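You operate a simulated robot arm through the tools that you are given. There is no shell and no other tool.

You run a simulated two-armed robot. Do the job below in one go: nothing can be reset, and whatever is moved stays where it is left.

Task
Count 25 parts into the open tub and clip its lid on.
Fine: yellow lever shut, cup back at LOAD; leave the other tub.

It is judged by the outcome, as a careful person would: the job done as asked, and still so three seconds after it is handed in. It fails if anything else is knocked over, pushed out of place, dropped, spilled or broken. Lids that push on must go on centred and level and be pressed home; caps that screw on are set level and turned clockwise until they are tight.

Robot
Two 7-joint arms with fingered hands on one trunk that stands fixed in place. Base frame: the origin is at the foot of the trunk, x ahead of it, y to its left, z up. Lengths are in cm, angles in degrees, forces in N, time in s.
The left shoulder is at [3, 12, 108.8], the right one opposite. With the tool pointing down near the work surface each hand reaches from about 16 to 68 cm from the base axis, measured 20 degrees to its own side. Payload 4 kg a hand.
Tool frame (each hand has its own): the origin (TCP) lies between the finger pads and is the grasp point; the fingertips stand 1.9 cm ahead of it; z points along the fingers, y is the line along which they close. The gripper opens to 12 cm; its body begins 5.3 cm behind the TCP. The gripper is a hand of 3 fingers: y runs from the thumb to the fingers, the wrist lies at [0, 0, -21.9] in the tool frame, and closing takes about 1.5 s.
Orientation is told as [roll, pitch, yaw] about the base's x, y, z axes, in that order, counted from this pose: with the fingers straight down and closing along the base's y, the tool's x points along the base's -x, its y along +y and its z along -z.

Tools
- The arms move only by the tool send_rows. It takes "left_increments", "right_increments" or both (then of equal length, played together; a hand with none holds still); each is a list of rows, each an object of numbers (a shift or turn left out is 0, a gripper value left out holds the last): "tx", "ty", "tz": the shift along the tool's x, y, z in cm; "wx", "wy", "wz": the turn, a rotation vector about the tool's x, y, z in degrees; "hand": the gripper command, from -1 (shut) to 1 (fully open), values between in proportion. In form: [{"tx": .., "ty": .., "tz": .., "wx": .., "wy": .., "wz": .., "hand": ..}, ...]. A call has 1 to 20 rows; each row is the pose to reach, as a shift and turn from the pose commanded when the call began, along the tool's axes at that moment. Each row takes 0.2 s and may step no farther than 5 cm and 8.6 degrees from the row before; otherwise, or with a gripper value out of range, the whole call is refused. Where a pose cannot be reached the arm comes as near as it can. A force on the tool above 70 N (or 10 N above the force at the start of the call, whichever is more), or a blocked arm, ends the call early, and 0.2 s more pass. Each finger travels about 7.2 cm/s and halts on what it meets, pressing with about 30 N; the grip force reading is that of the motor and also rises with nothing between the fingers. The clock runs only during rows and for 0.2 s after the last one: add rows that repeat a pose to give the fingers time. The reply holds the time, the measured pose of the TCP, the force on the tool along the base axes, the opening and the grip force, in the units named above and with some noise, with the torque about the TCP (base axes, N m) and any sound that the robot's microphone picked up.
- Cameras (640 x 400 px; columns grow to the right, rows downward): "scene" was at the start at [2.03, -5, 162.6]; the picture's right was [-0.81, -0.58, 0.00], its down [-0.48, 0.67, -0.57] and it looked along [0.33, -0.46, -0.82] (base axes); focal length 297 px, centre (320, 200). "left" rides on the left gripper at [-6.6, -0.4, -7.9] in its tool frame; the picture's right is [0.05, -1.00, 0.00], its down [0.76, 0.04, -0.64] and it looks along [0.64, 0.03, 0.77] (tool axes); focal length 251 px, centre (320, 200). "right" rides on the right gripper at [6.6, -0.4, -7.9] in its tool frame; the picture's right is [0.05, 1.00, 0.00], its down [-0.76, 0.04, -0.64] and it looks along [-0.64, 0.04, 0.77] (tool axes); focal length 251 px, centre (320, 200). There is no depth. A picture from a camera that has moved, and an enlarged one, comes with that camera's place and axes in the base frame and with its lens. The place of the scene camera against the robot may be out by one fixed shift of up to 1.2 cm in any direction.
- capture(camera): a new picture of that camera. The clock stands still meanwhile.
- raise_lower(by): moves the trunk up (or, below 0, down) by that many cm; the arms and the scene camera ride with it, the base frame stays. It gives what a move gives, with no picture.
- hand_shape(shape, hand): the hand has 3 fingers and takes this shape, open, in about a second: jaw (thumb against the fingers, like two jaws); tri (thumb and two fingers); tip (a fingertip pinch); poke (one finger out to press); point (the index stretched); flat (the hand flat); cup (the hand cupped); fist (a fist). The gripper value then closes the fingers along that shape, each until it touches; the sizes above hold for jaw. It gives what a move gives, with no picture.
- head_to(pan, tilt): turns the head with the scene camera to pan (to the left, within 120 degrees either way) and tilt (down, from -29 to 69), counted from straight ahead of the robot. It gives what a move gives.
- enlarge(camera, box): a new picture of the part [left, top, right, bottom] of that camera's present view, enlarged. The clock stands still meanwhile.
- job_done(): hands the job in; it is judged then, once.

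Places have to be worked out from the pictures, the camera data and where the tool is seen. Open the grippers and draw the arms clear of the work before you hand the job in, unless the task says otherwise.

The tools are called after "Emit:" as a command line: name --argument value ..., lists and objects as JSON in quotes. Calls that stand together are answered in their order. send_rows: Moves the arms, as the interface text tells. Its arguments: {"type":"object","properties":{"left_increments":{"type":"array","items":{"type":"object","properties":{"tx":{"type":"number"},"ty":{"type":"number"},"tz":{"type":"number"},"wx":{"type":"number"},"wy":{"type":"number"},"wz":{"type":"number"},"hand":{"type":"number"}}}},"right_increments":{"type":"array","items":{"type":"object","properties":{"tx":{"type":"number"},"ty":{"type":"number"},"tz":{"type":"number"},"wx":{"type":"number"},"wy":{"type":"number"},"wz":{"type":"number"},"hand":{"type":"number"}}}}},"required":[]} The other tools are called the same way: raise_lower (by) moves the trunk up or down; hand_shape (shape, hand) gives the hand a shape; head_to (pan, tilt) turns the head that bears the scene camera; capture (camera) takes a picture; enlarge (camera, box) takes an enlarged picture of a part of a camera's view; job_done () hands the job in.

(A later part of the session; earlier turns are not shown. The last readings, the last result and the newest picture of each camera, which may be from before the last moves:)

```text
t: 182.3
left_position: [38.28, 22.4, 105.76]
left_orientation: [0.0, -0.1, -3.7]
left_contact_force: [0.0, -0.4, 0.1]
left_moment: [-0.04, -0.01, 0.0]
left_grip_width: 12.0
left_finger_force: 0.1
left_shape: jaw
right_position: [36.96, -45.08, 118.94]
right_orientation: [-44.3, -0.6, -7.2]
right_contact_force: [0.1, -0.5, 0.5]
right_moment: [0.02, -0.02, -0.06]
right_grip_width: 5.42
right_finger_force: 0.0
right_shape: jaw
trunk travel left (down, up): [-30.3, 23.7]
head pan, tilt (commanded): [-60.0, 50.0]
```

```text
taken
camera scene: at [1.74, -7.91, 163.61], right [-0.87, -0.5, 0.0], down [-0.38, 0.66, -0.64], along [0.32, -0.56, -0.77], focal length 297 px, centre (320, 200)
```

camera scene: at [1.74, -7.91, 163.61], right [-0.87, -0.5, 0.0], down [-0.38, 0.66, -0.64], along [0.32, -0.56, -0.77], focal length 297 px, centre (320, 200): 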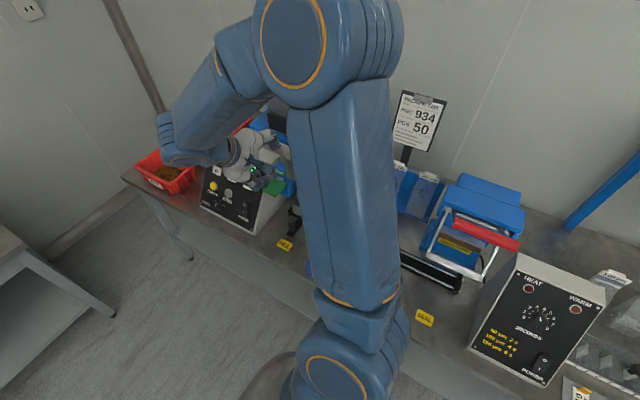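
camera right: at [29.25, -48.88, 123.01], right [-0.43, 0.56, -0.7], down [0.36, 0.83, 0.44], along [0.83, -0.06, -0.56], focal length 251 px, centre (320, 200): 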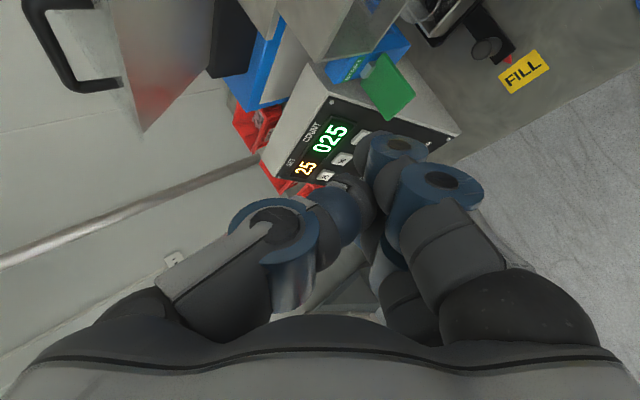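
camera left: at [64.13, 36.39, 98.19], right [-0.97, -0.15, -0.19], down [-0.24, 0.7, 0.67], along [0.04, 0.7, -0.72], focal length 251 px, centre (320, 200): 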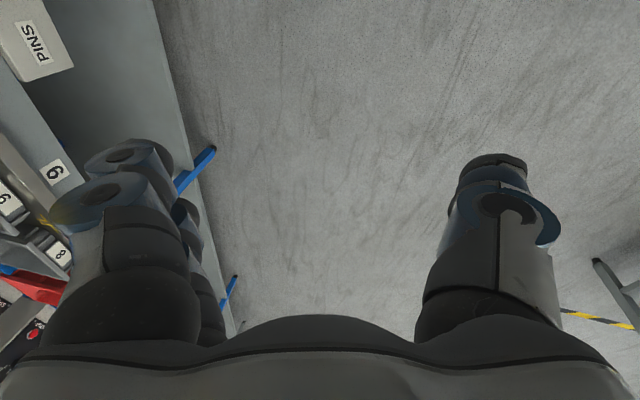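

All calm. I roll the hand up to tool-down near (42,-45,119).

Emit:
send_rows --right_increments '[{"tx": -0.5, "wx": -4.4}, {"tx": -1.0, "ty": 0.1, "tz": -0.1, "wx": -8.9}, {"tx": -1.5, "ty": 0.1, "tz": -0.1, "wx": -13.3}, {"tx": -2.0, "ty": 0.2, "tz": -0.2, "wx": -17.7}, {"tx": -2.5, "ty": 0.2, "tz": -0.2, "wx": -22.2}, {"tx": -3, "ty": 0.3, "tz": -0.3, "wx": -26.6}, {"tx": -3.5, "ty": 0.3, "tz": -0.3, "wx": -31}, {"tx": -4, "ty": 0.4, "tz": -0.4, "wx": -35.4}, {"tx": -4.5, "ty": 0.4, "tz": -0.4, "wx": -39.9}, {"tx": -4.96, "ty": 0.44, "tz": -0.43, "wx": -44.3}]'

Emit:
capture --camera "scene"

```text
t: 184.5
left_position: [38.44, 22.54, 105.86]
left_orientation: [0.0, 0.1, -3.7]
left_contact_force: [0.7, -0.4, -0.9]
left_moment: [-0.02, -0.02, 0.02]
left_grip_width: 11.98
left_finger_force: 0.0
left_shape: jaw
right_position: [42.07, -45.1, 118.99]
right_orientation: [0.0, -0.7, -6.9]
right_contact_force: [0.4, -0.2, -0.2]
right_moment: [-0.03, 0.02, -0.01]
right_grip_width: 5.42
right_finger_force: 0.0
right_shape: jaw
trunk travel left (down, up): [-30.3, 23.7]
head pan, tilt (commanded): [-60.0, 50.0]
```

```text
taken
camera scene: at [1.73, -7.97, 163.61], right [-0.87, -0.5, 0.0], down [-0.38, 0.66, -0.64], along [0.32, -0.56, -0.77], focal length 297 px, centre (320, 200)
```

scene: 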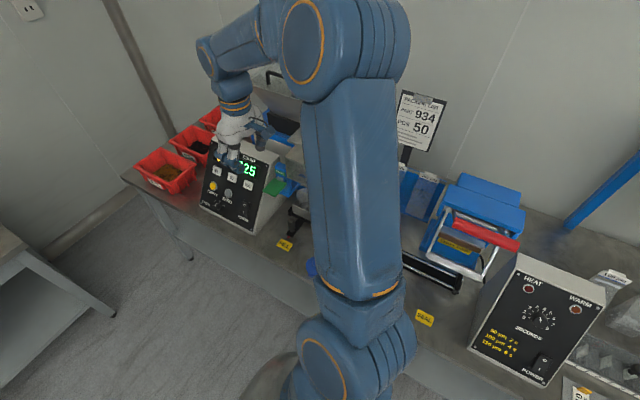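

Next I yaw the tool-down hand to −60° in place.

Emit:
send_rows --right_increments '[{"wz": 5.3, "tz": 0.3}, {"wz": 10.6, "tz": 0.6}, {"wz": 15.9, "tz": 0.9}, {"wz": 21.2, "tz": 1.2}, {"wz": 26.5, "tz": 1.5}, {"wz": 31.8, "tz": 1.8}, {"wz": 37.1, "tz": 2.1}, {"wz": 42.4, "tz": 2.4}, {"wz": 47.7, "tz": 2.7}, {"wz": 53, "tz": 3}]'

Emit:
capture --camera "scene"

```text
t: 186.7
left_position: [38.31, 22.55, 105.74]
left_orientation: [0.0, 0.0, -3.7]
left_contact_force: [-0.6, -0.4, -0.1]
left_moment: [-0.01, -0.01, 0.03]
left_grip_width: 12.01
left_finger_force: 0.1
left_shape: jaw
right_position: [41.91, -45.04, 115.95]
right_orientation: [0.4, -0.5, -60.1]
right_contact_force: [-0.1, 0.6, -0.6]
right_moment: [-0.01, 0.01, 0.02]
right_grip_width: 5.45
right_finger_force: 0.1
right_shape: jaw
trunk travel left (down, up): [-30.3, 23.7]
head pan, tilt (commanded): [-60.0, 50.0]
```

```text
taken
camera scene: at [1.71, -7.92, 163.61], right [-0.87, -0.5, 0.0], down [-0.38, 0.66, -0.64], along [0.32, -0.56, -0.77], focal length 297 px, centre (320, 200)
```

scene: 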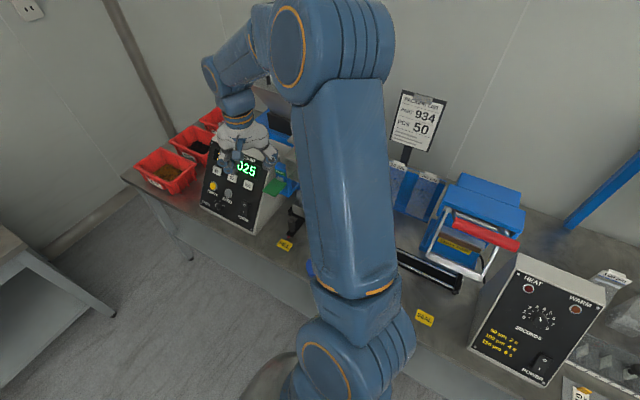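

I tilt forward to pitch −40° while moving to (36,-46,108).

Emit:
send_rows --right_increments '[{"tx": 0.2, "ty": -0.6, "tz": 0.8, "wy": -4}, {"tx": 0.4, "ty": -1.1, "tz": 1.6, "wy": -8}, {"tx": 0.6, "ty": -1.7, "tz": 2.4, "wy": -12}, {"tx": 0.85, "ty": -2.3, "tz": 3.2, "wy": -16}, {"tx": 1.1, "ty": -2.9, "tz": 4, "wy": -20}, {"tx": 1.3, "ty": -3.4, "tz": 4.8, "wy": -24}, {"tx": 1.5, "ty": -4, "tz": 5.6, "wy": -28}, {"tx": 1.7, "ty": -4.6, "tz": 6.4, "wy": -32}, {"tx": 1.9, "ty": -5.1, "tz": 7.2, "wy": -36}, {"tx": 2.13, "ty": -5.7, "tz": 8, "wy": -40}]'

Emit:
capture --camera "right"

Emit:
capture --camera "scene"

```text
t: 188.9
left_position: [38.36, 22.4, 105.81]
left_orientation: [0.1, 0.0, -3.7]
left_contact_force: [-0.9, -0.4, 0.1]
left_moment: [-0.01, -0.03, 0.03]
left_grip_width: 12.0
left_finger_force: 0.1
left_shape: jaw
right_position: [36.06, -46.13, 107.88]
right_orientation: [0.5, -40.4, -60.4]
right_contact_force: [-1.3, 0.0, -0.4]
right_moment: [0.01, -0.01, 0.01]
right_grip_width: 5.42
right_finger_force: 0.2
right_shape: jaw
trunk travel left (down, up): [-30.3, 23.7]
head pan, tilt (commanded): [-60.0, 50.0]
```

```text
taken
camera right: at [30.59, -37.48, 109.73], right [0.84, 0.54, -0.03], down [0.11, -0.13, 0.99], along [0.52, -0.83, -0.17], focal length 251 px, centre (320, 200)
```

right: 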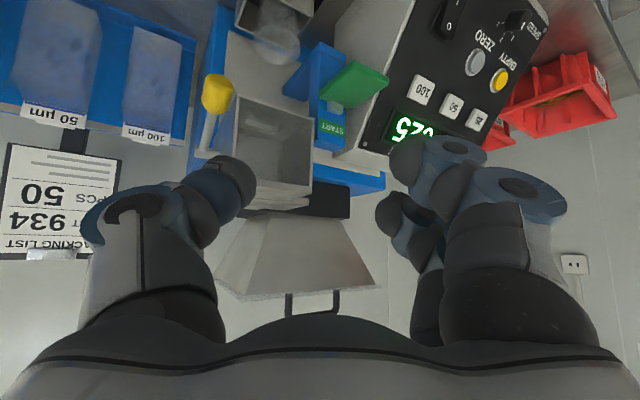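

```text
taken
camera scene: at [1.72, -7.94, 163.61], right [-0.87, -0.5, 0.0], down [-0.38, 0.66, -0.64], along [0.32, -0.56, -0.77], focal length 297 px, centre (320, 200)
```

scene: 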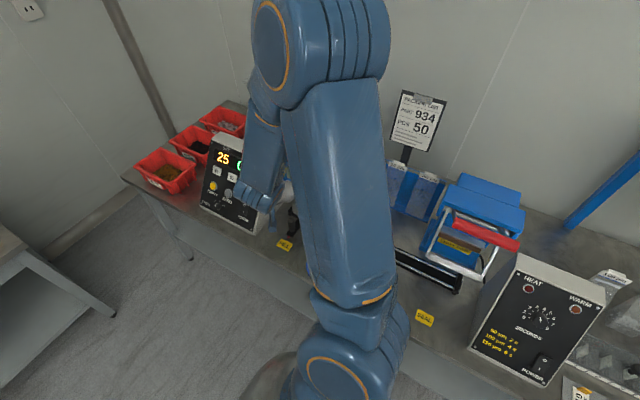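

The knob is seen at x≈33.8, its front end near (-60.3, 94.9). I move to a pre-grasp point in front of it, about 8 cm back along the tool axis.

Emit:
send_rows --right_increments '[{"tx": 0, "ty": -1.5, "tz": 1.4, "hand": -0.2}, {"tx": -0.1, "ty": -3, "tz": 2.7, "hand": -0.2}, {"tx": -0.1, "ty": -4.5, "tz": 4.1, "hand": -0.2}, {"tx": -0.15, "ty": -6, "tz": 5.4, "hand": -0.2}, {"tx": -0.2, "ty": -7.5, "tz": 6.8, "hand": -0.2}, {"tx": -0.23, "ty": -8.93, "tz": 8.18, "hand": -0.2}, {"tx": -0.23, "ty": -8.93, "tz": 8.18, "hand": -0.2}]'

Emit:
capture --camera "right"

Emit:
enlarge --camera "right" --box '[200, 20, 440, 200]'

Emit:
capture --camera "scene"

```text
t: 190.5
left_position: [38.34, 22.61, 105.78]
left_orientation: [0.0, 0.0, -3.7]
left_contact_force: [-1.2, 0.5, -0.2]
left_moment: [-0.01, -0.04, 0.01]
left_grip_width: 12.0
left_finger_force: 0.0
left_shape: jaw
right_position: [31.17, -55.26, 101.86]
right_orientation: [0.5, -40.4, -60.3]
right_contact_force: [0.5, 0.3, -0.8]
right_moment: [0.01, 0.0, 0.04]
right_grip_width: 4.83
right_finger_force: 0.0
right_shape: jaw
trunk travel left (down, up): [-30.3, 23.7]
head pan, tilt (commanded): [-60.0, 50.0]
```

```text
taken
camera right: at [25.73, -46.62, 103.6], right [0.84, 0.54, -0.03], down [0.11, -0.13, 0.99], along [0.52, -0.84, -0.17], focal length 251 px, centre (320, 200)
```

right: 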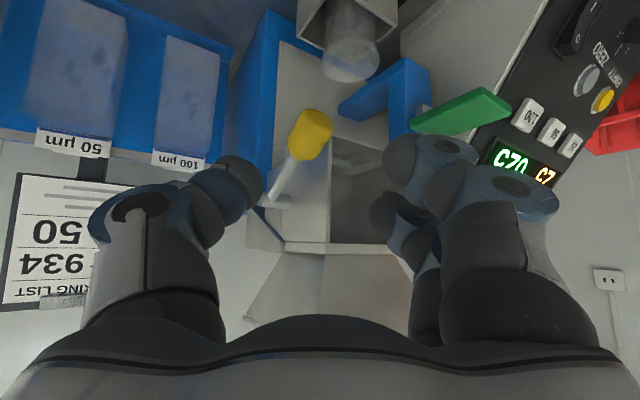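

```text
2.22 times, centred on (320, 110) of right
camera zoom: at [25.73, -46.62, 103.6], right [0.84, 0.54, -0.03], down [0.11, -0.13, 0.99], along [0.52, -0.84, -0.17], focal length 559 px, centre (320, 400)
```

zoom: 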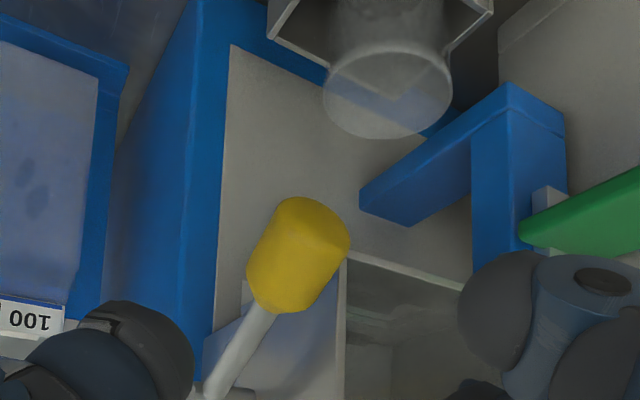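

```text
taken
camera scene: at [1.72, -7.86, 163.61], right [-0.87, -0.5, 0.0], down [-0.38, 0.66, -0.64], along [0.32, -0.56, -0.77], focal length 297 px, centre (320, 200)
```

scene: 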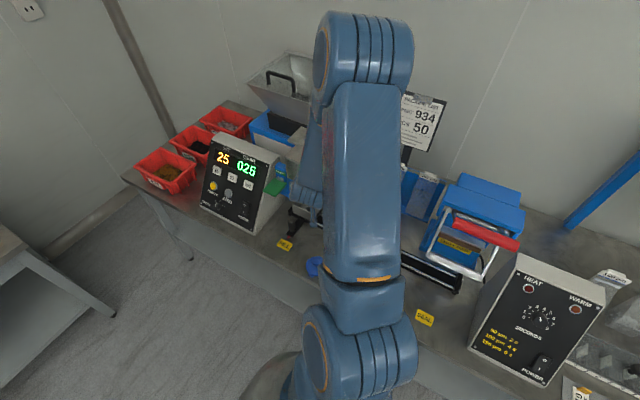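

The chute's lower front-left corner is at (35.7,-61.3,95.6), right beside the knob. I turn the hand to yaw −45° so the right-hand fingers stay in front of the chute.

Emit:
send_rows --right_increments '[{"tx": -0.1, "ty": -0.35, "tz": 0.8, "wx": -3.2, "wz": -3.8}, {"tx": -0.2, "ty": -0.7, "tz": 1.6, "wx": -6.4, "wz": -7.6}, {"tx": -0.29, "ty": -1.04, "tz": 2.48, "wx": -9.7, "wz": -11.4}, {"tx": -0.29, "ty": -1.04, "tz": 2.48, "wx": -9.7, "wz": -11.4}]'

Emit:
enlarge --camera "right" --box '[200, 40, 440, 220]'

Emit:
capture --camera "scene"

```text
t: 191.5
left_position: [38.33, 22.61, 105.82]
left_orientation: [-0.2, -0.1, -3.7]
left_contact_force: [0.2, -0.3, -0.4]
left_moment: [-0.02, -0.03, -0.03]
left_grip_width: 11.97
left_finger_force: 0.1
left_shape: jaw
right_position: [31.16, -57.36, 100.13]
right_orientation: [0.4, -40.6, -45.2]
right_contact_force: [0.3, -0.3, 0.3]
right_moment: [-0.01, 0.0, 0.0]
right_grip_width: 4.83
right_finger_force: 0.1
right_shape: jaw
trunk travel left (down, up): [-30.3, 23.7]
head pan, tilt (commanded): [-60.0, 50.0]
```

```text
2.22 times, centred on (320, 130) of right
camera zoom: at [23.74, -50.45, 101.87], right [0.68, 0.74, -0.03], down [0.14, -0.09, 0.99], along [0.72, -0.67, -0.16], focal length 559 px, centre (320, 356)
```

zoom: 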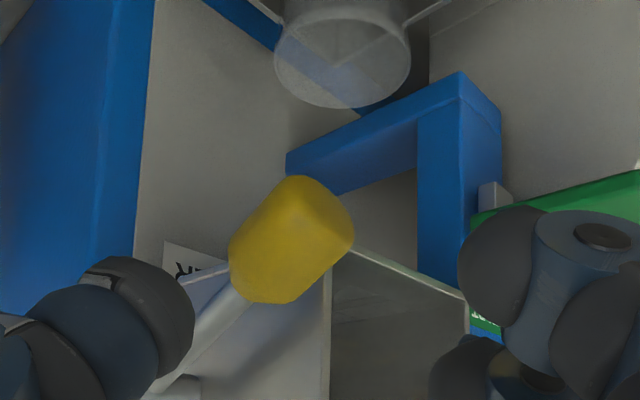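

```text
taken
camera scene: at [1.76, -7.86, 163.61], right [-0.87, -0.5, 0.0], down [-0.38, 0.66, -0.64], along [0.32, -0.56, -0.77], focal length 297 px, centre (320, 200)
```

scene: 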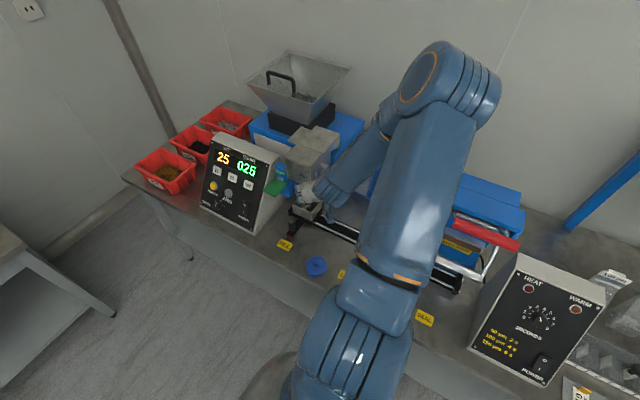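

The hand is in place in front of the knob. I move forward along the tool axis to straddle its end.

Emit:
send_rows --right_increments '[{"tx": 0, "ty": 0.05, "tz": 1.5}, {"tx": -0.05, "ty": 0.1, "tz": 3}, {"tx": -0.1, "ty": 0.15, "tz": 4.5}, {"tx": -0.1, "ty": 0.15, "tz": 4.5}]'

Emit:
capture --camera "right"

Emit:
enlarge --camera "right" --box '[200, 80, 440, 260]'

```text
t: 192.5
left_position: [38.41, 22.58, 105.79]
left_orientation: [-0.1, 0.0, -3.7]
left_contact_force: [-0.3, 0.0, 0.7]
left_moment: [-0.01, 0.0, 0.01]
left_grip_width: 12.01
left_finger_force: 0.1
left_shape: jaw
right_position: [33.29, -59.44, 96.83]
right_orientation: [0.5, -40.5, -45.3]
right_contact_force: [0.2, -0.7, -1.0]
right_moment: [-0.03, 0.02, 0.02]
right_grip_width: 4.83
right_finger_force: 0.0
right_shape: jaw
trunk travel left (down, up): [-30.3, 23.7]
head pan, tilt (commanded): [-60.0, 50.0]
```

```text
taken
camera right: at [25.86, -52.46, 98.44], right [0.68, 0.74, -0.03], down [0.14, -0.09, 0.99], along [0.72, -0.67, -0.16], focal length 251 px, centre (320, 200)
```

right: 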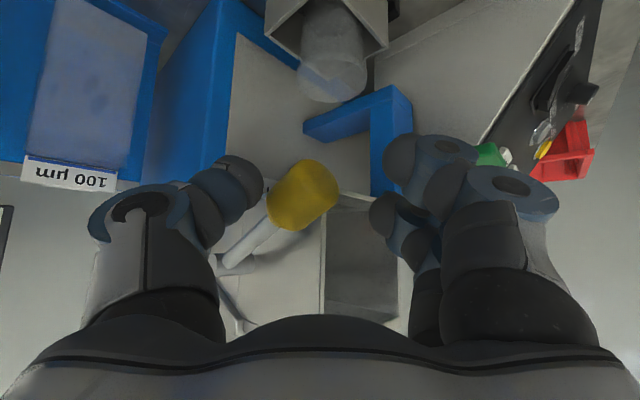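

```text
2.22 times, centred on (320, 170) of right
camera zoom: at [25.86, -52.46, 98.44], right [0.68, 0.74, -0.03], down [0.14, -0.09, 0.99], along [0.72, -0.67, -0.16], focal length 559 px, centre (320, 267)
```

zoom: 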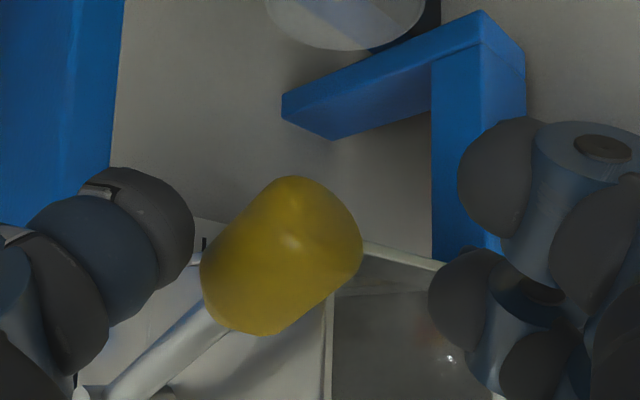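

The knob is between thumb and fingers, slightly towards the thumb. I centre and move 1.2 cm further, then close gently.

Emit:
send_rows --right_increments '[{"ty": -0.25, "tz": 0.6}, {"ty": -0.5, "tz": 1.2}, {"ty": -0.5, "tz": 1.2}, {"ty": -0.5, "tz": 1.2, "hand": -0.4}, {"ty": -0.5, "tz": 1.2, "hand": -0.55}, {"ty": -0.5, "tz": 1.2, "hand": -0.7}, {"ty": -0.5, "tz": 1.2, "hand": -0.7}, {"ty": -0.5, "tz": 1.2, "hand": -0.7}]'

Emit:
capture --camera "right"

Emit:
enlarge --camera "right" --box '[200, 80, 440, 260]'

```text
t: 194.3
left_position: [38.24, 22.53, 105.82]
left_orientation: [0.0, -0.1, -3.7]
left_contact_force: [0.8, 1.0, -0.7]
left_moment: [-0.02, 0.02, 0.0]
left_grip_width: 12.0
left_finger_force: 0.0
left_shape: jaw
right_position: [33.33, -60.46, 95.8]
right_orientation: [0.5, -40.5, -45.4]
right_contact_force: [-1.8, -0.3, -1.2]
right_moment: [0.01, 0.02, -0.03]
right_grip_width: 1.87
right_finger_force: 0.0
right_shape: jaw
trunk travel left (down, up): [-30.3, 23.7]
head pan, tilt (commanded): [-60.0, 50.0]
```

```text
taken
camera right: at [25.94, -53.42, 97.58], right [0.68, 0.74, -0.03], down [0.14, -0.09, 0.99], along [0.72, -0.67, -0.16], focal length 251 px, centre (320, 200)
```

right: 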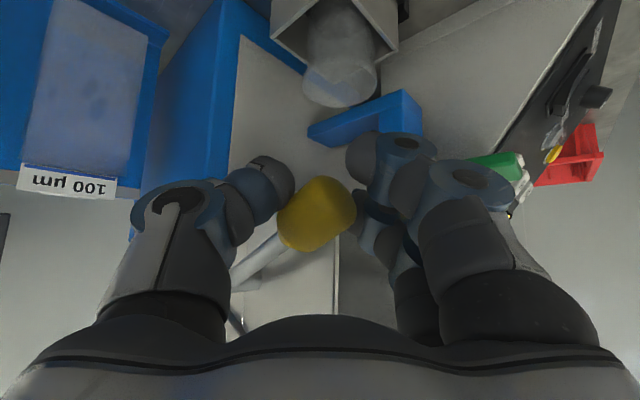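

```text
2.22 times, centred on (320, 170) of right
camera zoom: at [25.94, -53.42, 97.58], right [0.68, 0.74, -0.03], down [0.14, -0.09, 0.99], along [0.72, -0.67, -0.16], focal length 559 px, centre (320, 267)
```

zoom: 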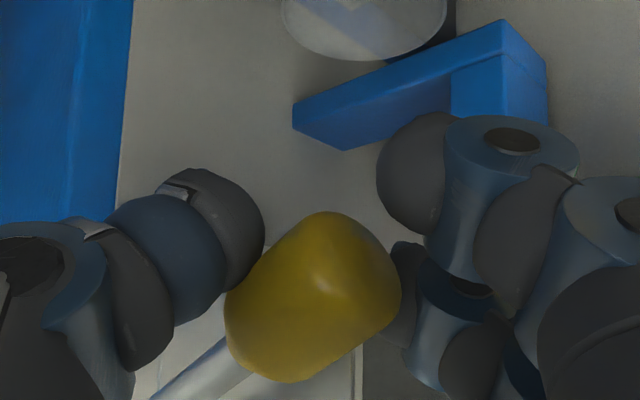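

The knob is caged between thumb and fingers. I close firmly to grip it.

Emit:
send_rows --right_increments '[{"hand": -0.85}, {"hand": -1}, {"hand": -1}, {"hand": -1}, {"hand": -1}]'

Emit:
enlarge --camera "right" --box '[200, 80, 440, 260]'

```text
t: 195.5
left_position: [38.38, 22.66, 105.77]
left_orientation: [-0.1, 0.0, -3.7]
left_contact_force: [-0.6, 0.1, -0.1]
left_moment: [0.01, 0.0, 0.04]
left_grip_width: 12.0
left_finger_force: 0.1
left_shape: jaw
right_position: [33.62, -60.09, 95.82]
right_orientation: [0.5, -40.4, -45.2]
right_contact_force: [3.3, 12.8, -0.1]
right_moment: [0.06, -0.07, 0.37]
right_grip_width: 0.0
right_finger_force: 29.9
right_shape: jaw
trunk travel left (down, up): [-30.3, 23.7]
head pan, tilt (commanded): [-60.0, 50.0]
```

```text
2.22 times, centred on (320, 170) of right
camera zoom: at [26.09, -53.15, 97.64], right [0.67, 0.74, -0.03], down [0.14, -0.09, 0.99], along [0.72, -0.67, -0.17], focal length 559 px, centre (320, 267)
```

zoom: 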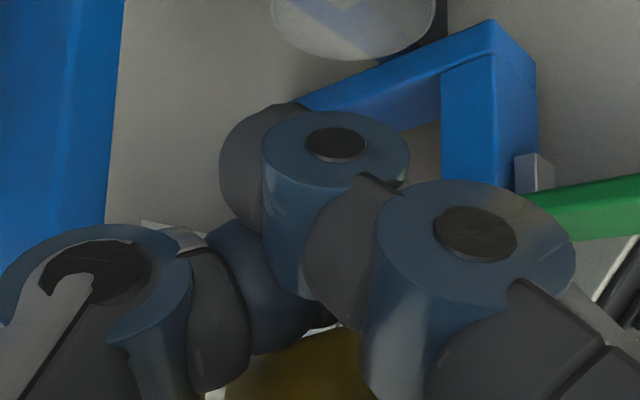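

The knob slipped out upwards, and the closed fingers now sit underneath it – just right for lifting. I raise the hand slowly along the lever's arc.

Emit:
send_rows --right_increments '[{"tx": -0.22, "ty": 0.14, "tz": -0.47}, {"tx": -0.44, "ty": 0.28, "tz": -0.94}, {"tx": -0.65, "ty": 0.42, "tz": -1.4}, {"tx": -0.87, "ty": 0.56, "tz": -1.89}]'

Emit:
capture --camera "right"

Emit:
enlarge --camera "scene" --box '[250, 110, 390, 230]'

```text
t: 196.5
left_position: [38.34, 22.63, 105.79]
left_orientation: [-0.2, 0.1, -3.7]
left_contact_force: [0.1, 0.0, 0.2]
left_moment: [-0.01, -0.04, -0.04]
left_grip_width: 12.0
left_finger_force: 0.0
left_shape: jaw
right_position: [33.42, -59.48, 97.85]
right_orientation: [0.4, -40.6, -45.3]
right_contact_force: [4.7, 1.9, -2.1]
right_moment: [0.01, 0.12, -0.01]
right_grip_width: 0.01
right_finger_force: 29.9
right_shape: jaw
trunk travel left (down, up): [-30.3, 23.7]
head pan, tilt (commanded): [-60.0, 50.0]
```

```text
taken
camera right: at [25.96, -52.56, 99.57], right [0.68, 0.73, -0.03], down [0.14, -0.09, 0.99], along [0.72, -0.67, -0.16], focal length 251 px, centre (320, 200)
```

right: 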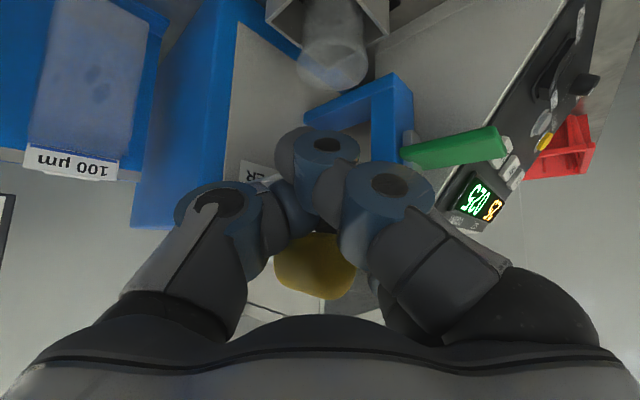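

```text
3.33 times, centred on (320, 170) of scene
camera zoom: at [1.78, -7.91, 163.61], right [-0.87, -0.5, 0.0], down [-0.38, 0.66, -0.64], along [0.32, -0.56, -0.77], focal length 990 px, centre (320, 300)
```

zoom: 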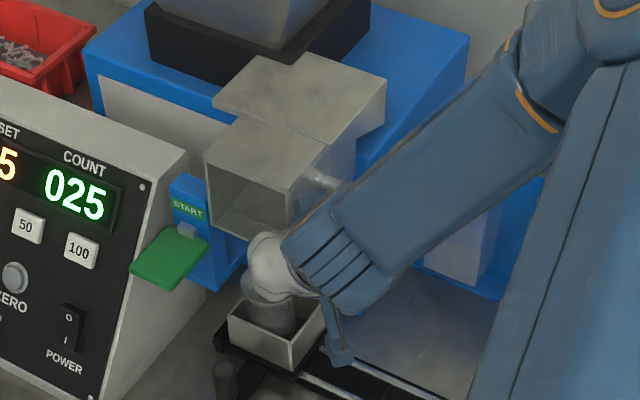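

The lever rides up on the fingers and is about level now (knob z≈100.6). I continue another 2.5 cm towards the shut position.

Emit:
send_rows --right_increments '[{"tx": -0.37, "ty": -0.05, "tz": -0.35}, {"tx": -0.73, "ty": -0.1, "tz": -0.69}, {"tx": -1.1, "ty": -0.17, "tz": -1.03}, {"tx": -1.47, "ty": -0.22, "tz": -1.37}, {"tx": -1.84, "ty": -0.28, "tz": -1.71}]'

Emit:
capture --camera "right"

Emit:
enlarge --camera "scene" --box '[250, 110, 390, 230]'

```text
t: 197.7
left_position: [38.33, 22.56, 105.83]
left_orientation: [-0.1, 0.0, -3.7]
left_contact_force: [-0.8, -0.4, -0.1]
left_moment: [-0.01, -0.04, -0.03]
left_grip_width: 11.98
left_finger_force: 0.1
left_shape: jaw
right_position: [33.39, -59.88, 100.37]
right_orientation: [0.4, -40.3, -45.5]
right_contact_force: [-3.6, 2.1, -4.2]
right_moment: [0.04, 0.06, 0.03]
right_grip_width: 0.0
right_finger_force: 30.3
right_shape: jaw
trunk travel left (down, up): [-30.3, 23.7]
head pan, tilt (commanded): [-60.0, 50.0]
```

```text
taken
camera right: at [25.92, -52.89, 102.09], right [0.68, 0.73, -0.03], down [0.14, -0.09, 0.99], along [0.72, -0.67, -0.17], focal length 251 px, centre (320, 200)
```

right: 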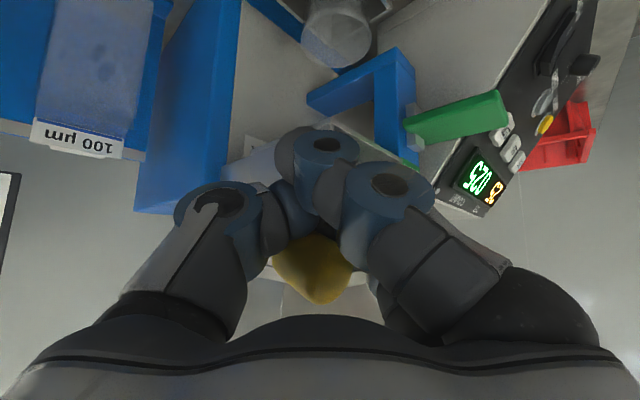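

```text
3.33 times, centred on (320, 170) of scene
camera zoom: at [1.67, -7.91, 163.61], right [-0.87, -0.5, 0.0], down [-0.38, 0.66, -0.64], along [0.32, -0.56, -0.77], focal length 990 px, centre (320, 300)
```

zoom: 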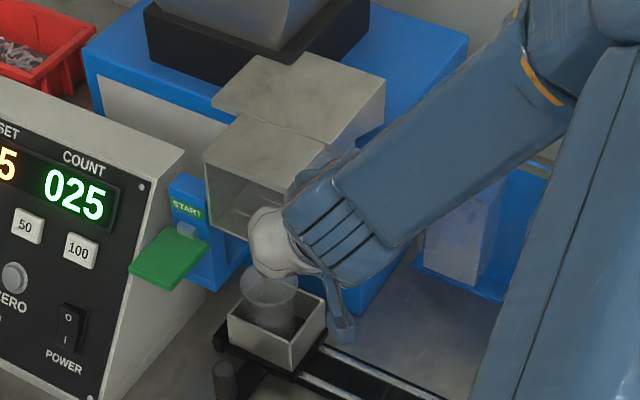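

The knob computes to (-60.7,103.2), the same as its original shut position. I push half a centimetre more to make sure it is at its stop.

Emit:
send_rows --right_increments '[{"tx": -0.2, "ty": -0.03, "tz": -0.2}, {"tx": -0.4, "ty": -0.06, "tz": -0.38}, {"tx": -0.6, "ty": -0.09, "tz": -0.57}]'

Emit:
capture --camera "right"

```text
t: 198.5
left_position: [38.36, 22.36, 105.73]
left_orientation: [0.0, 0.2, -3.7]
left_contact_force: [-1.1, 0.4, -0.5]
left_moment: [0.02, -0.02, 0.01]
left_grip_width: 11.99
left_finger_force: 0.0
left_shape: jaw
right_position: [33.28, -60.01, 100.69]
right_orientation: [0.8, -39.8, -45.6]
right_contact_force: [-7.5, 9.5, -32.4]
right_moment: [0.14, 0.03, -0.05]
right_grip_width: 0.0
right_finger_force: 30.1
right_shape: jaw
trunk travel left (down, up): [-30.3, 23.7]
head pan, tilt (commanded): [-60.0, 50.0]
```

```text
taken
camera right: at [25.91, -52.97, 102.58], right [0.68, 0.73, -0.02], down [0.14, -0.1, 0.98], along [0.72, -0.67, -0.17], focal length 251 px, centre (320, 200)
```

right: 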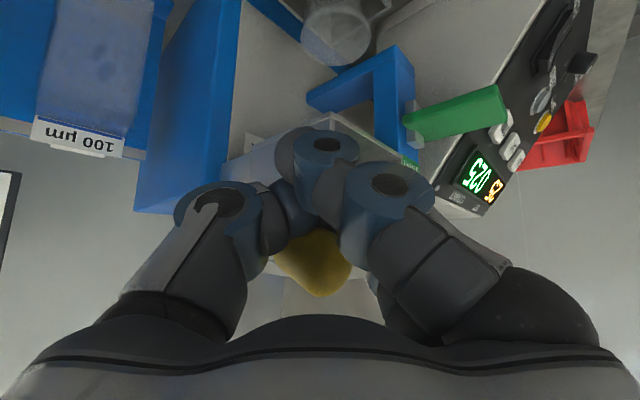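

It is firmly at its upper stop (32 N). I lower slightly to release, then withdraw forward away from the lever.

Emit:
send_rows --right_increments '[{"tx": 0.3, "tz": 0.35}, {"tx": 0.6, "tz": 0.7}, {"tx": 1.2, "ty": 0.7, "tz": 0.4}, {"tx": 1.9, "ty": 1.5, "tz": -0.1}, {"tx": 3.35, "ty": 3.53, "tz": -1.55}, {"tx": 4.6, "ty": 4.3, "tz": -3.3}, {"tx": 5.92, "ty": 4.93, "tz": -5.08}, {"tx": 5.4, "ty": 5.3, "tz": -7.5}, {"tx": 4.93, "ty": 5.63, "tz": -9.5}]'

Emit:
capture --camera "right"

Emit:
enlarge --camera "scene" --box '[250, 110, 390, 230]'

```text
t: 200.5
left_position: [38.35, 22.65, 105.72]
left_orientation: [-0.1, 0.1, -3.7]
left_contact_force: [0.9, 0.1, -0.9]
left_moment: [-0.01, 0.01, -0.03]
left_grip_width: 12.03
left_finger_force: 0.1
left_shape: jaw
right_position: [30.49, -48.99, 105.24]
right_orientation: [0.5, -40.4, -45.3]
right_contact_force: [-0.8, 0.6, -0.4]
right_moment: [0.01, 0.01, 0.03]
right_grip_width: 0.0
right_finger_force: 30.2
right_shape: jaw
trunk travel left (down, up): [-30.3, 23.7]
head pan, tilt (commanded): [-60.0, 50.0]
```

```text
taken
camera right: at [22.99, -41.95, 106.97], right [0.68, 0.74, -0.03], down [0.14, -0.09, 0.99], along [0.72, -0.67, -0.16], focal length 251 px, centre (320, 200)
```

right: 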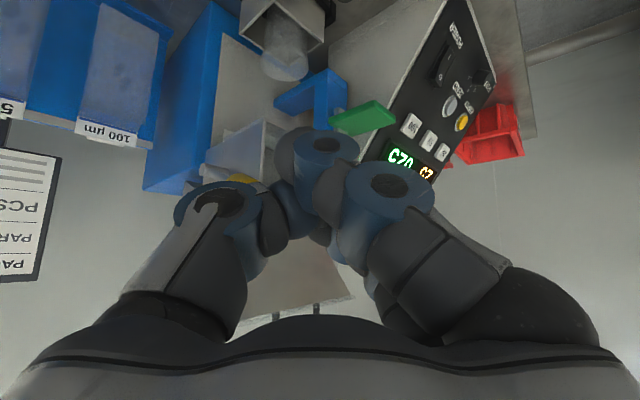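

```text
3.33 times, centred on (320, 170) of scene
camera zoom: at [1.67, -7.85, 163.61], right [-0.87, -0.5, 0.0], down [-0.38, 0.66, -0.64], along [0.32, -0.56, -0.77], focal length 990 px, centre (320, 300)
```

zoom: 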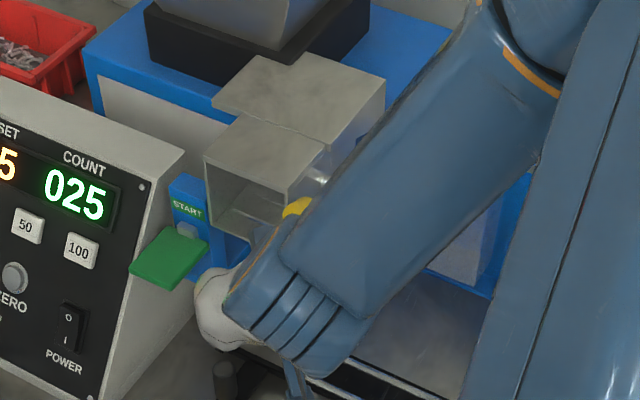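

The yellow lever stays up, shut. Next I bring the cup back to LOAD: reorient to yaw −60°, pitch −25° above the front with half-open fingers.

Emit:
send_rows --right_increments '[{"tx": 0.3, "ty": 1.1, "tz": 0.45, "wx": 1.6, "wy": 3.1, "wz": 2.5, "hand": -0.1}, {"tx": 0.55, "ty": 2.2, "tz": 0.9, "wx": 3.2, "wy": 6.1, "wz": 5, "hand": -0.1}, {"tx": 0.85, "ty": 3.3, "tz": 1.35, "wx": 4.8, "wy": 9.2, "wz": 7.4, "hand": -0.1}, {"tx": 1.1, "ty": 4.4, "tz": 1.8, "wx": 6.4, "wy": 12.2, "wz": 9.9, "hand": -0.1}, {"tx": 1.39, "ty": 5.5, "tz": 2.24, "wx": 7.95, "wy": 15.3, "wz": 12.4, "hand": -0.1}, {"tx": 1.39, "ty": 5.5, "tz": 2.24, "wx": 7.95, "wy": 15.3, "wz": 12.4, "hand": -0.1}]'

Emit:
capture --camera "right"

Emit:
enlarge --camera "right" --box '[140, 20, 340, 200]'

Emit:
capture --camera "scene"

```text
t: 201.9
left_position: [38.29, 22.49, 105.86]
left_orientation: [-0.1, 0.0, -3.7]
left_contact_force: [0.0, -0.9, 0.0]
left_moment: [0.0, 0.01, -0.02]
left_grip_width: 12.0
left_finger_force: 0.0
left_shape: jaw
right_position: [34.52, -45.36, 102.54]
right_orientation: [0.4, -25.1, -59.9]
right_contact_force: [0.0, 0.4, -0.4]
right_moment: [0.03, -0.01, 0.01]
right_grip_width: 5.35
right_finger_force: 0.0
right_shape: jaw
trunk travel left (down, up): [-30.3, 23.7]
head pan, tilt (commanded): [-60.0, 50.0]
```

```text
taken
camera right: at [29.4, -37.49, 106.94], right [0.84, 0.55, -0.01], down [0.24, -0.35, 0.91], along [0.49, -0.76, -0.42], focal length 251 px, centre (320, 200)
```

right: 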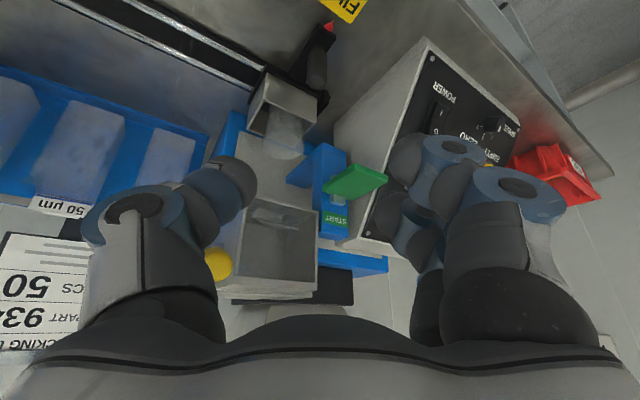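

```text
2.22 times, centred on (240, 110) of right
camera zoom: at [29.4, -37.49, 106.94], right [0.84, 0.55, -0.01], down [0.24, -0.35, 0.91], along [0.49, -0.76, -0.42], focal length 559 px, centre (498, 400)
```

zoom: 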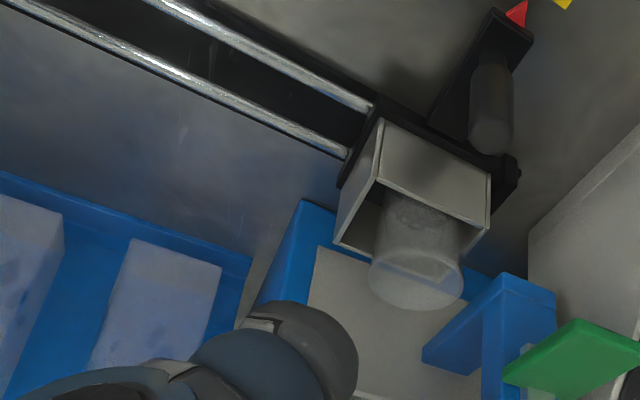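

```text
taken
camera scene: at [1.65, -7.92, 163.61], right [-0.87, -0.5, 0.0], down [-0.38, 0.66, -0.64], along [0.32, -0.56, -0.77], focal length 297 px, centre (320, 200)
```

scene: 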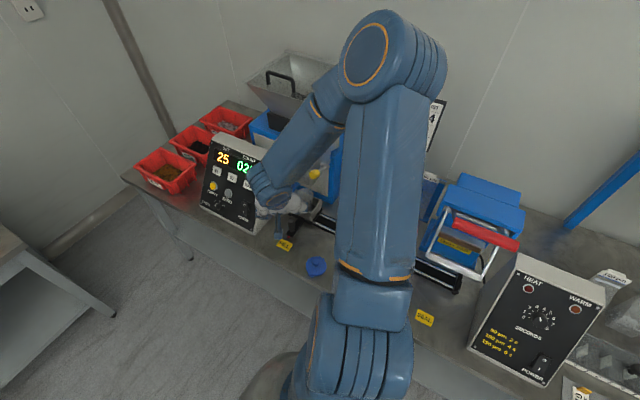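

I check the chute window closely for any part left on the closed flap.

Emit:
enlarge --camera "right" --box '[225, 180, 335, 300]'

Emit:
enlarge --camera "right" --box '[240, 90, 320, 170]'

```text
3.33 times, centred on (280, 240) of right
camera zoom: at [29.4, -37.49, 106.94], right [0.84, 0.55, -0.01], down [0.24, -0.35, 0.91], along [0.49, -0.76, -0.42], focal length 838 px, centre (453, 67)
```

zoom: 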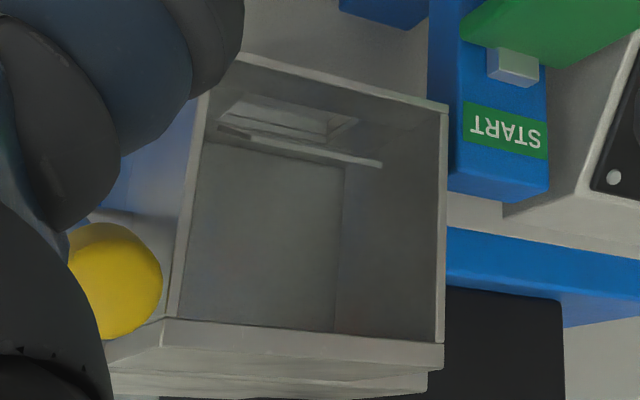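

```text
5.00 times, centred on (280, 130) of right
camera zoom: at [29.4, -37.49, 106.94], right [0.84, 0.55, -0.01], down [0.24, -0.35, 0.91], along [0.49, -0.76, -0.42], focal length 1257 px, centre (520, 550)
```

zoom: 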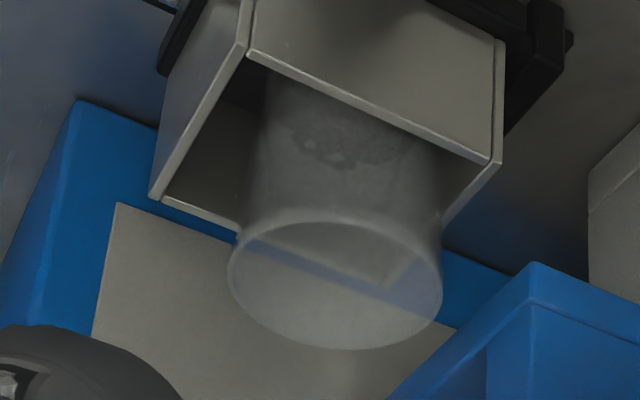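

Dark parts are visible at the bottom of the tub. I zoom further on the flap's left edge to make sure nothing is stuck there.

Emit:
enlarge --camera "right" --box '[240, 180, 300, 220]'

Emit:
enlarge --camera "scene" --box '[285, 130, 335, 180]'

Emit:
enlarge --camera "left" --box '[600, 0, 640, 400]'

```text
10.00 times, centred on (270, 200) of right
camera zoom: at [29.4, -37.49, 106.94], right [0.84, 0.55, -0.01], down [0.24, -0.35, 0.91], along [0.49, -0.76, -0.42], focal length 2514 px, centre (820, 200)
```

zoom: 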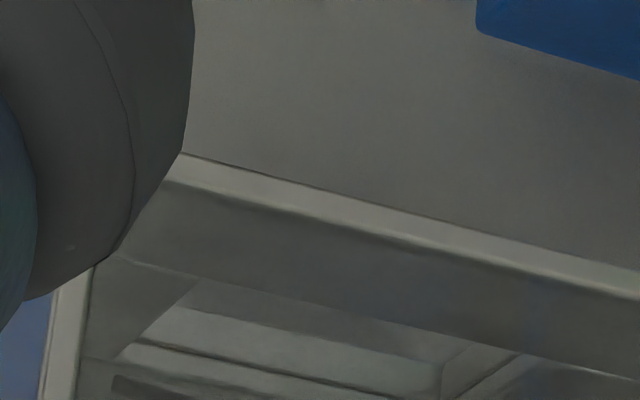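

```text
8.00 times, centred on (310, 155) of scene
camera zoom: at [1.65, -7.92, 163.61], right [-0.87, -0.5, 0.0], down [-0.38, 0.66, -0.64], along [0.32, -0.56, -0.77], focal length 2377 px, centre (400, 560)
```

zoom: 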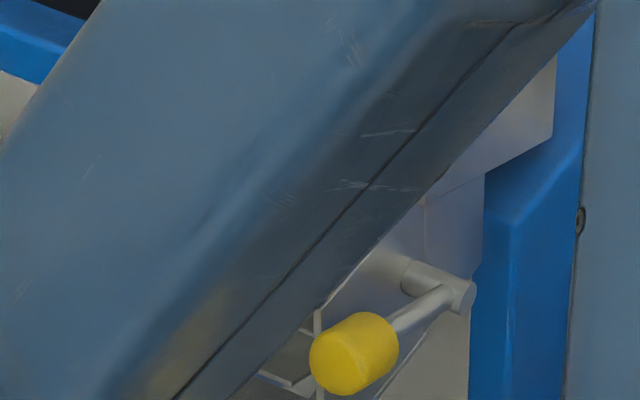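

```text
1.00 times, centred on (620, 200) of left (not enlarged: the box is as wide or as high as the picture)
camera zoom: at [44.91, 21.72, 113.75], right [-0.12, -0.99, 0.0], down [-0.76, 0.09, 0.64], along [-0.64, 0.08, -0.77], focal length 251 px, centre (20, 200)
```

zoom: 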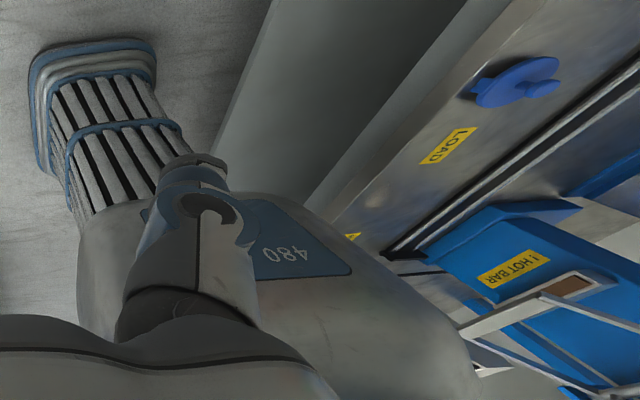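

That is only the gap beside the flap, as it was at the start. I go down onto the cup's knob at FILL along the tool axis.

Emit:
send_rows --right_increments '[{"tz": 4}, {"tz": 8}, {"tz": 12}, {"tz": 16}, {"tz": 18}]'

Emit:
enlarge --camera "right" --box '[0, 0, 640, 10]'

```text
t: 203.1
left_position: [38.22, 22.56, 105.77]
left_orientation: [-0.2, -0.1, -3.7]
left_contact_force: [-0.8, 0.6, -0.9]
left_moment: [0.01, 0.02, -0.02]
left_grip_width: 12.0
left_finger_force: 0.2
left_shape: jaw
right_position: [38.59, -52.06, 86.4]
right_orientation: [0.5, -25.0, -59.9]
right_contact_force: [0.7, 0.0, 1.0]
right_moment: [-0.01, 0.01, 0.0]
right_grip_width: 5.37
right_finger_force: 0.1
right_shape: jaw
trunk travel left (down, up): [-30.3, 23.7]
head pan, tilt (commanded): [-60.0, 50.0]
```

```text
1.00 times, centred on (320, 5) of right (not enlarged: the box is as wide or as high as the picture)
camera zoom: at [33.55, -44.15, 90.77], right [0.84, 0.55, -0.02], down [0.24, -0.35, 0.91], along [0.49, -0.76, -0.42], focal length 251 px, centre (320, 395)
```

zoom: 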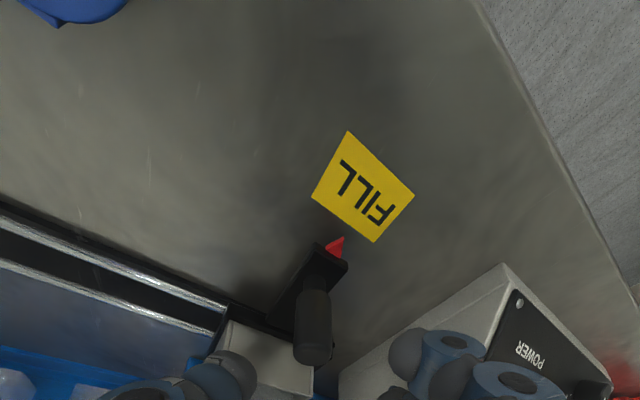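

The knob is at (39.6,-54.5). I settle around it and cage it.

Emit:
send_rows --right_increments '[{"tx": -0.05, "ty": -0.15, "tz": 2}, {"tx": -0.1, "ty": -0.3, "tz": 4}, {"tx": -0.15, "ty": -0.44, "tz": 6.0}, {"tx": -0.15, "ty": -0.44, "tz": 6.0, "hand": -0.35}, {"tx": -0.15, "ty": -0.44, "tz": 6.0, "hand": -0.62}, {"tx": -0.15, "ty": -0.44, "tz": 6.0, "hand": -0.62}]'

Emit:
capture --camera "right"

```text
t: 204.5
left_position: [38.31, 22.61, 105.83]
left_orientation: [-0.1, 0.1, -3.7]
left_contact_force: [-0.2, -0.6, 0.5]
left_moment: [-0.03, 0.04, -0.01]
left_grip_width: 12.02
left_finger_force: 0.1
left_shape: jaw
right_position: [39.57, -54.41, 80.93]
right_orientation: [0.5, -25.0, -59.9]
right_contact_force: [0.4, 0.0, -0.8]
right_moment: [-0.03, -0.05, 0.01]
right_grip_width: 2.33
right_finger_force: 0.1
right_shape: jaw
trunk travel left (down, up): [-30.3, 23.7]
head pan, tilt (commanded): [-60.0, 50.0]
```

```text
taken
camera right: at [34.5, -46.56, 85.33], right [0.84, 0.55, -0.02], down [0.24, -0.35, 0.91], along [0.49, -0.76, -0.42], focal length 251 px, centre (320, 200)
```

right: 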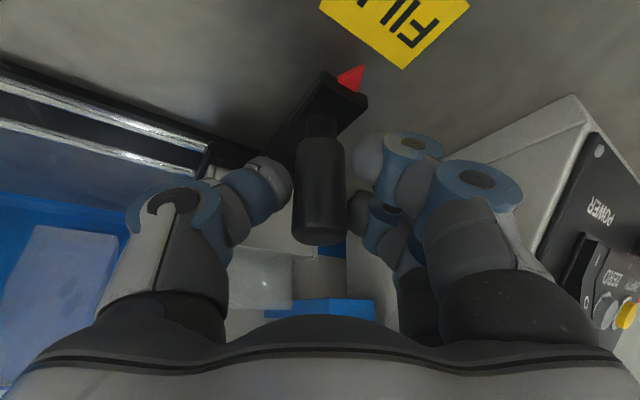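

Caged. I slide the cup gently in −x, first 6 cm.

Emit:
send_rows --right_increments '[{"tx": 0.09, "ty": -0.17, "tz": -0.04}, {"tx": 0.25, "ty": -0.48, "tz": -0.12}, {"tx": 0.5, "ty": -0.95, "tz": -0.23}, {"tx": 0.82, "ty": -1.56, "tz": -0.38}, {"tx": 1.18, "ty": -2.25, "tz": -0.55}, {"tx": 1.55, "ty": -2.94, "tz": -0.72}, {"tx": 1.91, "ty": -3.63, "tz": -0.89}, {"tx": 2.27, "ty": -4.33, "tz": -1.06}, {"tx": 2.55, "ty": -4.84, "tz": -1.19}, {"tx": 2.73, "ty": -5.19, "tz": -1.27}]'

Emit:
capture --camera "scene"

```text
t: 206.7
left_position: [38.34, 22.58, 105.76]
left_orientation: [-0.1, -0.1, -3.7]
left_contact_force: [0.9, -1.0, 0.8]
left_moment: [0.0, -0.02, -0.01]
left_grip_width: 12.02
left_finger_force: 0.0
left_shape: jaw
right_position: [33.46, -54.4, 80.94]
right_orientation: [0.4, -24.9, -59.9]
right_contact_force: [0.1, -0.2, 0.4]
right_moment: [-0.02, 0.01, -0.01]
right_grip_width: 2.31
right_finger_force: 0.1
right_shape: jaw
trunk travel left (down, up): [-30.3, 23.7]
head pan, tilt (commanded): [-60.0, 50.0]
```

```text
taken
camera scene: at [1.7, -7.93, 163.61], right [-0.87, -0.5, 0.0], down [-0.38, 0.66, -0.64], along [0.32, -0.56, -0.77], focal length 297 px, centre (320, 200)
```

scene: 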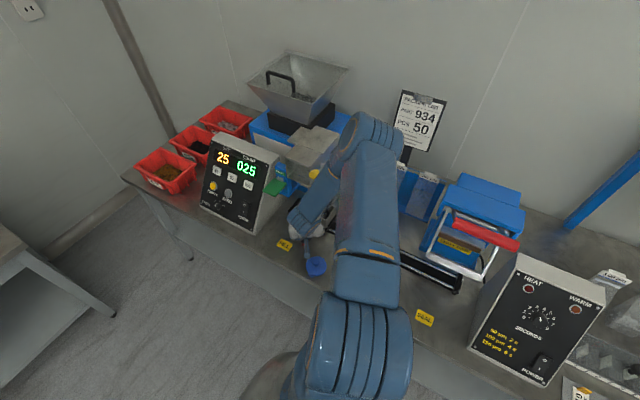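

Smooth. I continue 6 cm more, letting the hand's yaw turn 8° with the arm's natural direction.

Emit:
send_rows --right_increments '[{"tx": 0.09, "ty": -0.17, "tz": -0.04, "wx": 0.2, "wz": 0.5}, {"tx": 0.3, "ty": -0.56, "tz": -0.14, "wx": 0.5, "wz": 1.1}, {"tx": 0.6, "ty": -1.13, "tz": -0.28, "wx": 0.9, "wz": 1.9}, {"tx": 0.95, "ty": -1.82, "tz": -0.45, "wx": 1.3, "wz": 2.7}, {"tx": 1.32, "ty": -2.51, "tz": -0.61, "wx": 1.7, "wz": 3.6}, {"tx": 1.68, "ty": -3.2, "tz": -0.78, "wx": 2.1, "wz": 4.5}, {"tx": 2.0, "ty": -3.9, "tz": -0.95, "wx": 2.5, "wz": 5.4}, {"tx": 2.36, "ty": -4.5, "tz": -1.1, "wx": 2.9, "wz": 6.2}, {"tx": 2.6, "ty": -4.95, "tz": -1.21, "wx": 3.2, "wz": 6.8}, {"tx": 2.73, "ty": -5.19, "tz": -1.27, "wx": 3.38, "wz": 7.25}]'

Emit:
capture --camera "right"

Emit:
capture --camera "scene"

```text
t: 208.9
left_position: [38.26, 22.55, 105.81]
left_orientation: [-0.1, 0.0, -3.7]
left_contact_force: [-0.2, 0.1, -0.9]
left_moment: [-0.02, -0.03, 0.04]
left_grip_width: 11.98
left_finger_force: 0.1
left_shape: jaw
right_position: [27.52, -54.47, 80.89]
right_orientation: [0.4, -24.9, -67.9]
right_contact_force: [1.9, -0.1, 0.2]
right_moment: [0.02, -0.02, 0.04]
right_grip_width: 2.33
right_finger_force: 0.0
right_shape: jaw
trunk travel left (down, up): [-30.3, 23.7]
head pan, tilt (commanded): [-60.0, 50.0]
```

```text
taken
camera right: at [23.57, -45.99, 85.28], right [0.91, 0.42, -0.02], down [0.19, -0.38, 0.91], along [0.38, -0.82, -0.42], focal length 251 px, centre (320, 200)
```

right: 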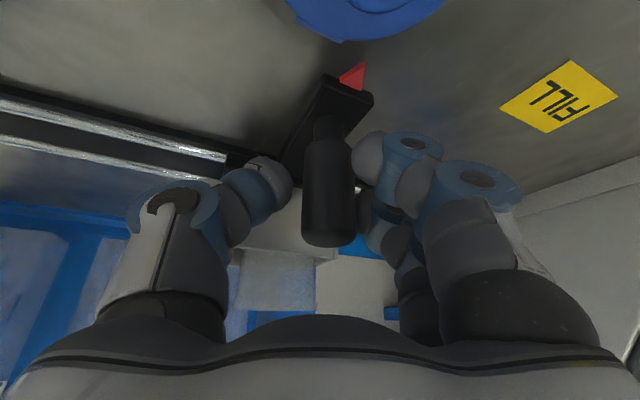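

```text
taken
camera scene: at [1.71, -7.92, 163.61], right [-0.87, -0.5, 0.0], down [-0.38, 0.66, -0.64], along [0.32, -0.56, -0.77], focal length 297 px, centre (320, 200)
```

scene: 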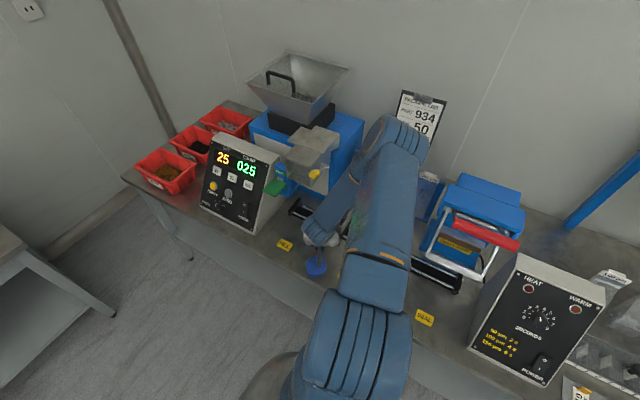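

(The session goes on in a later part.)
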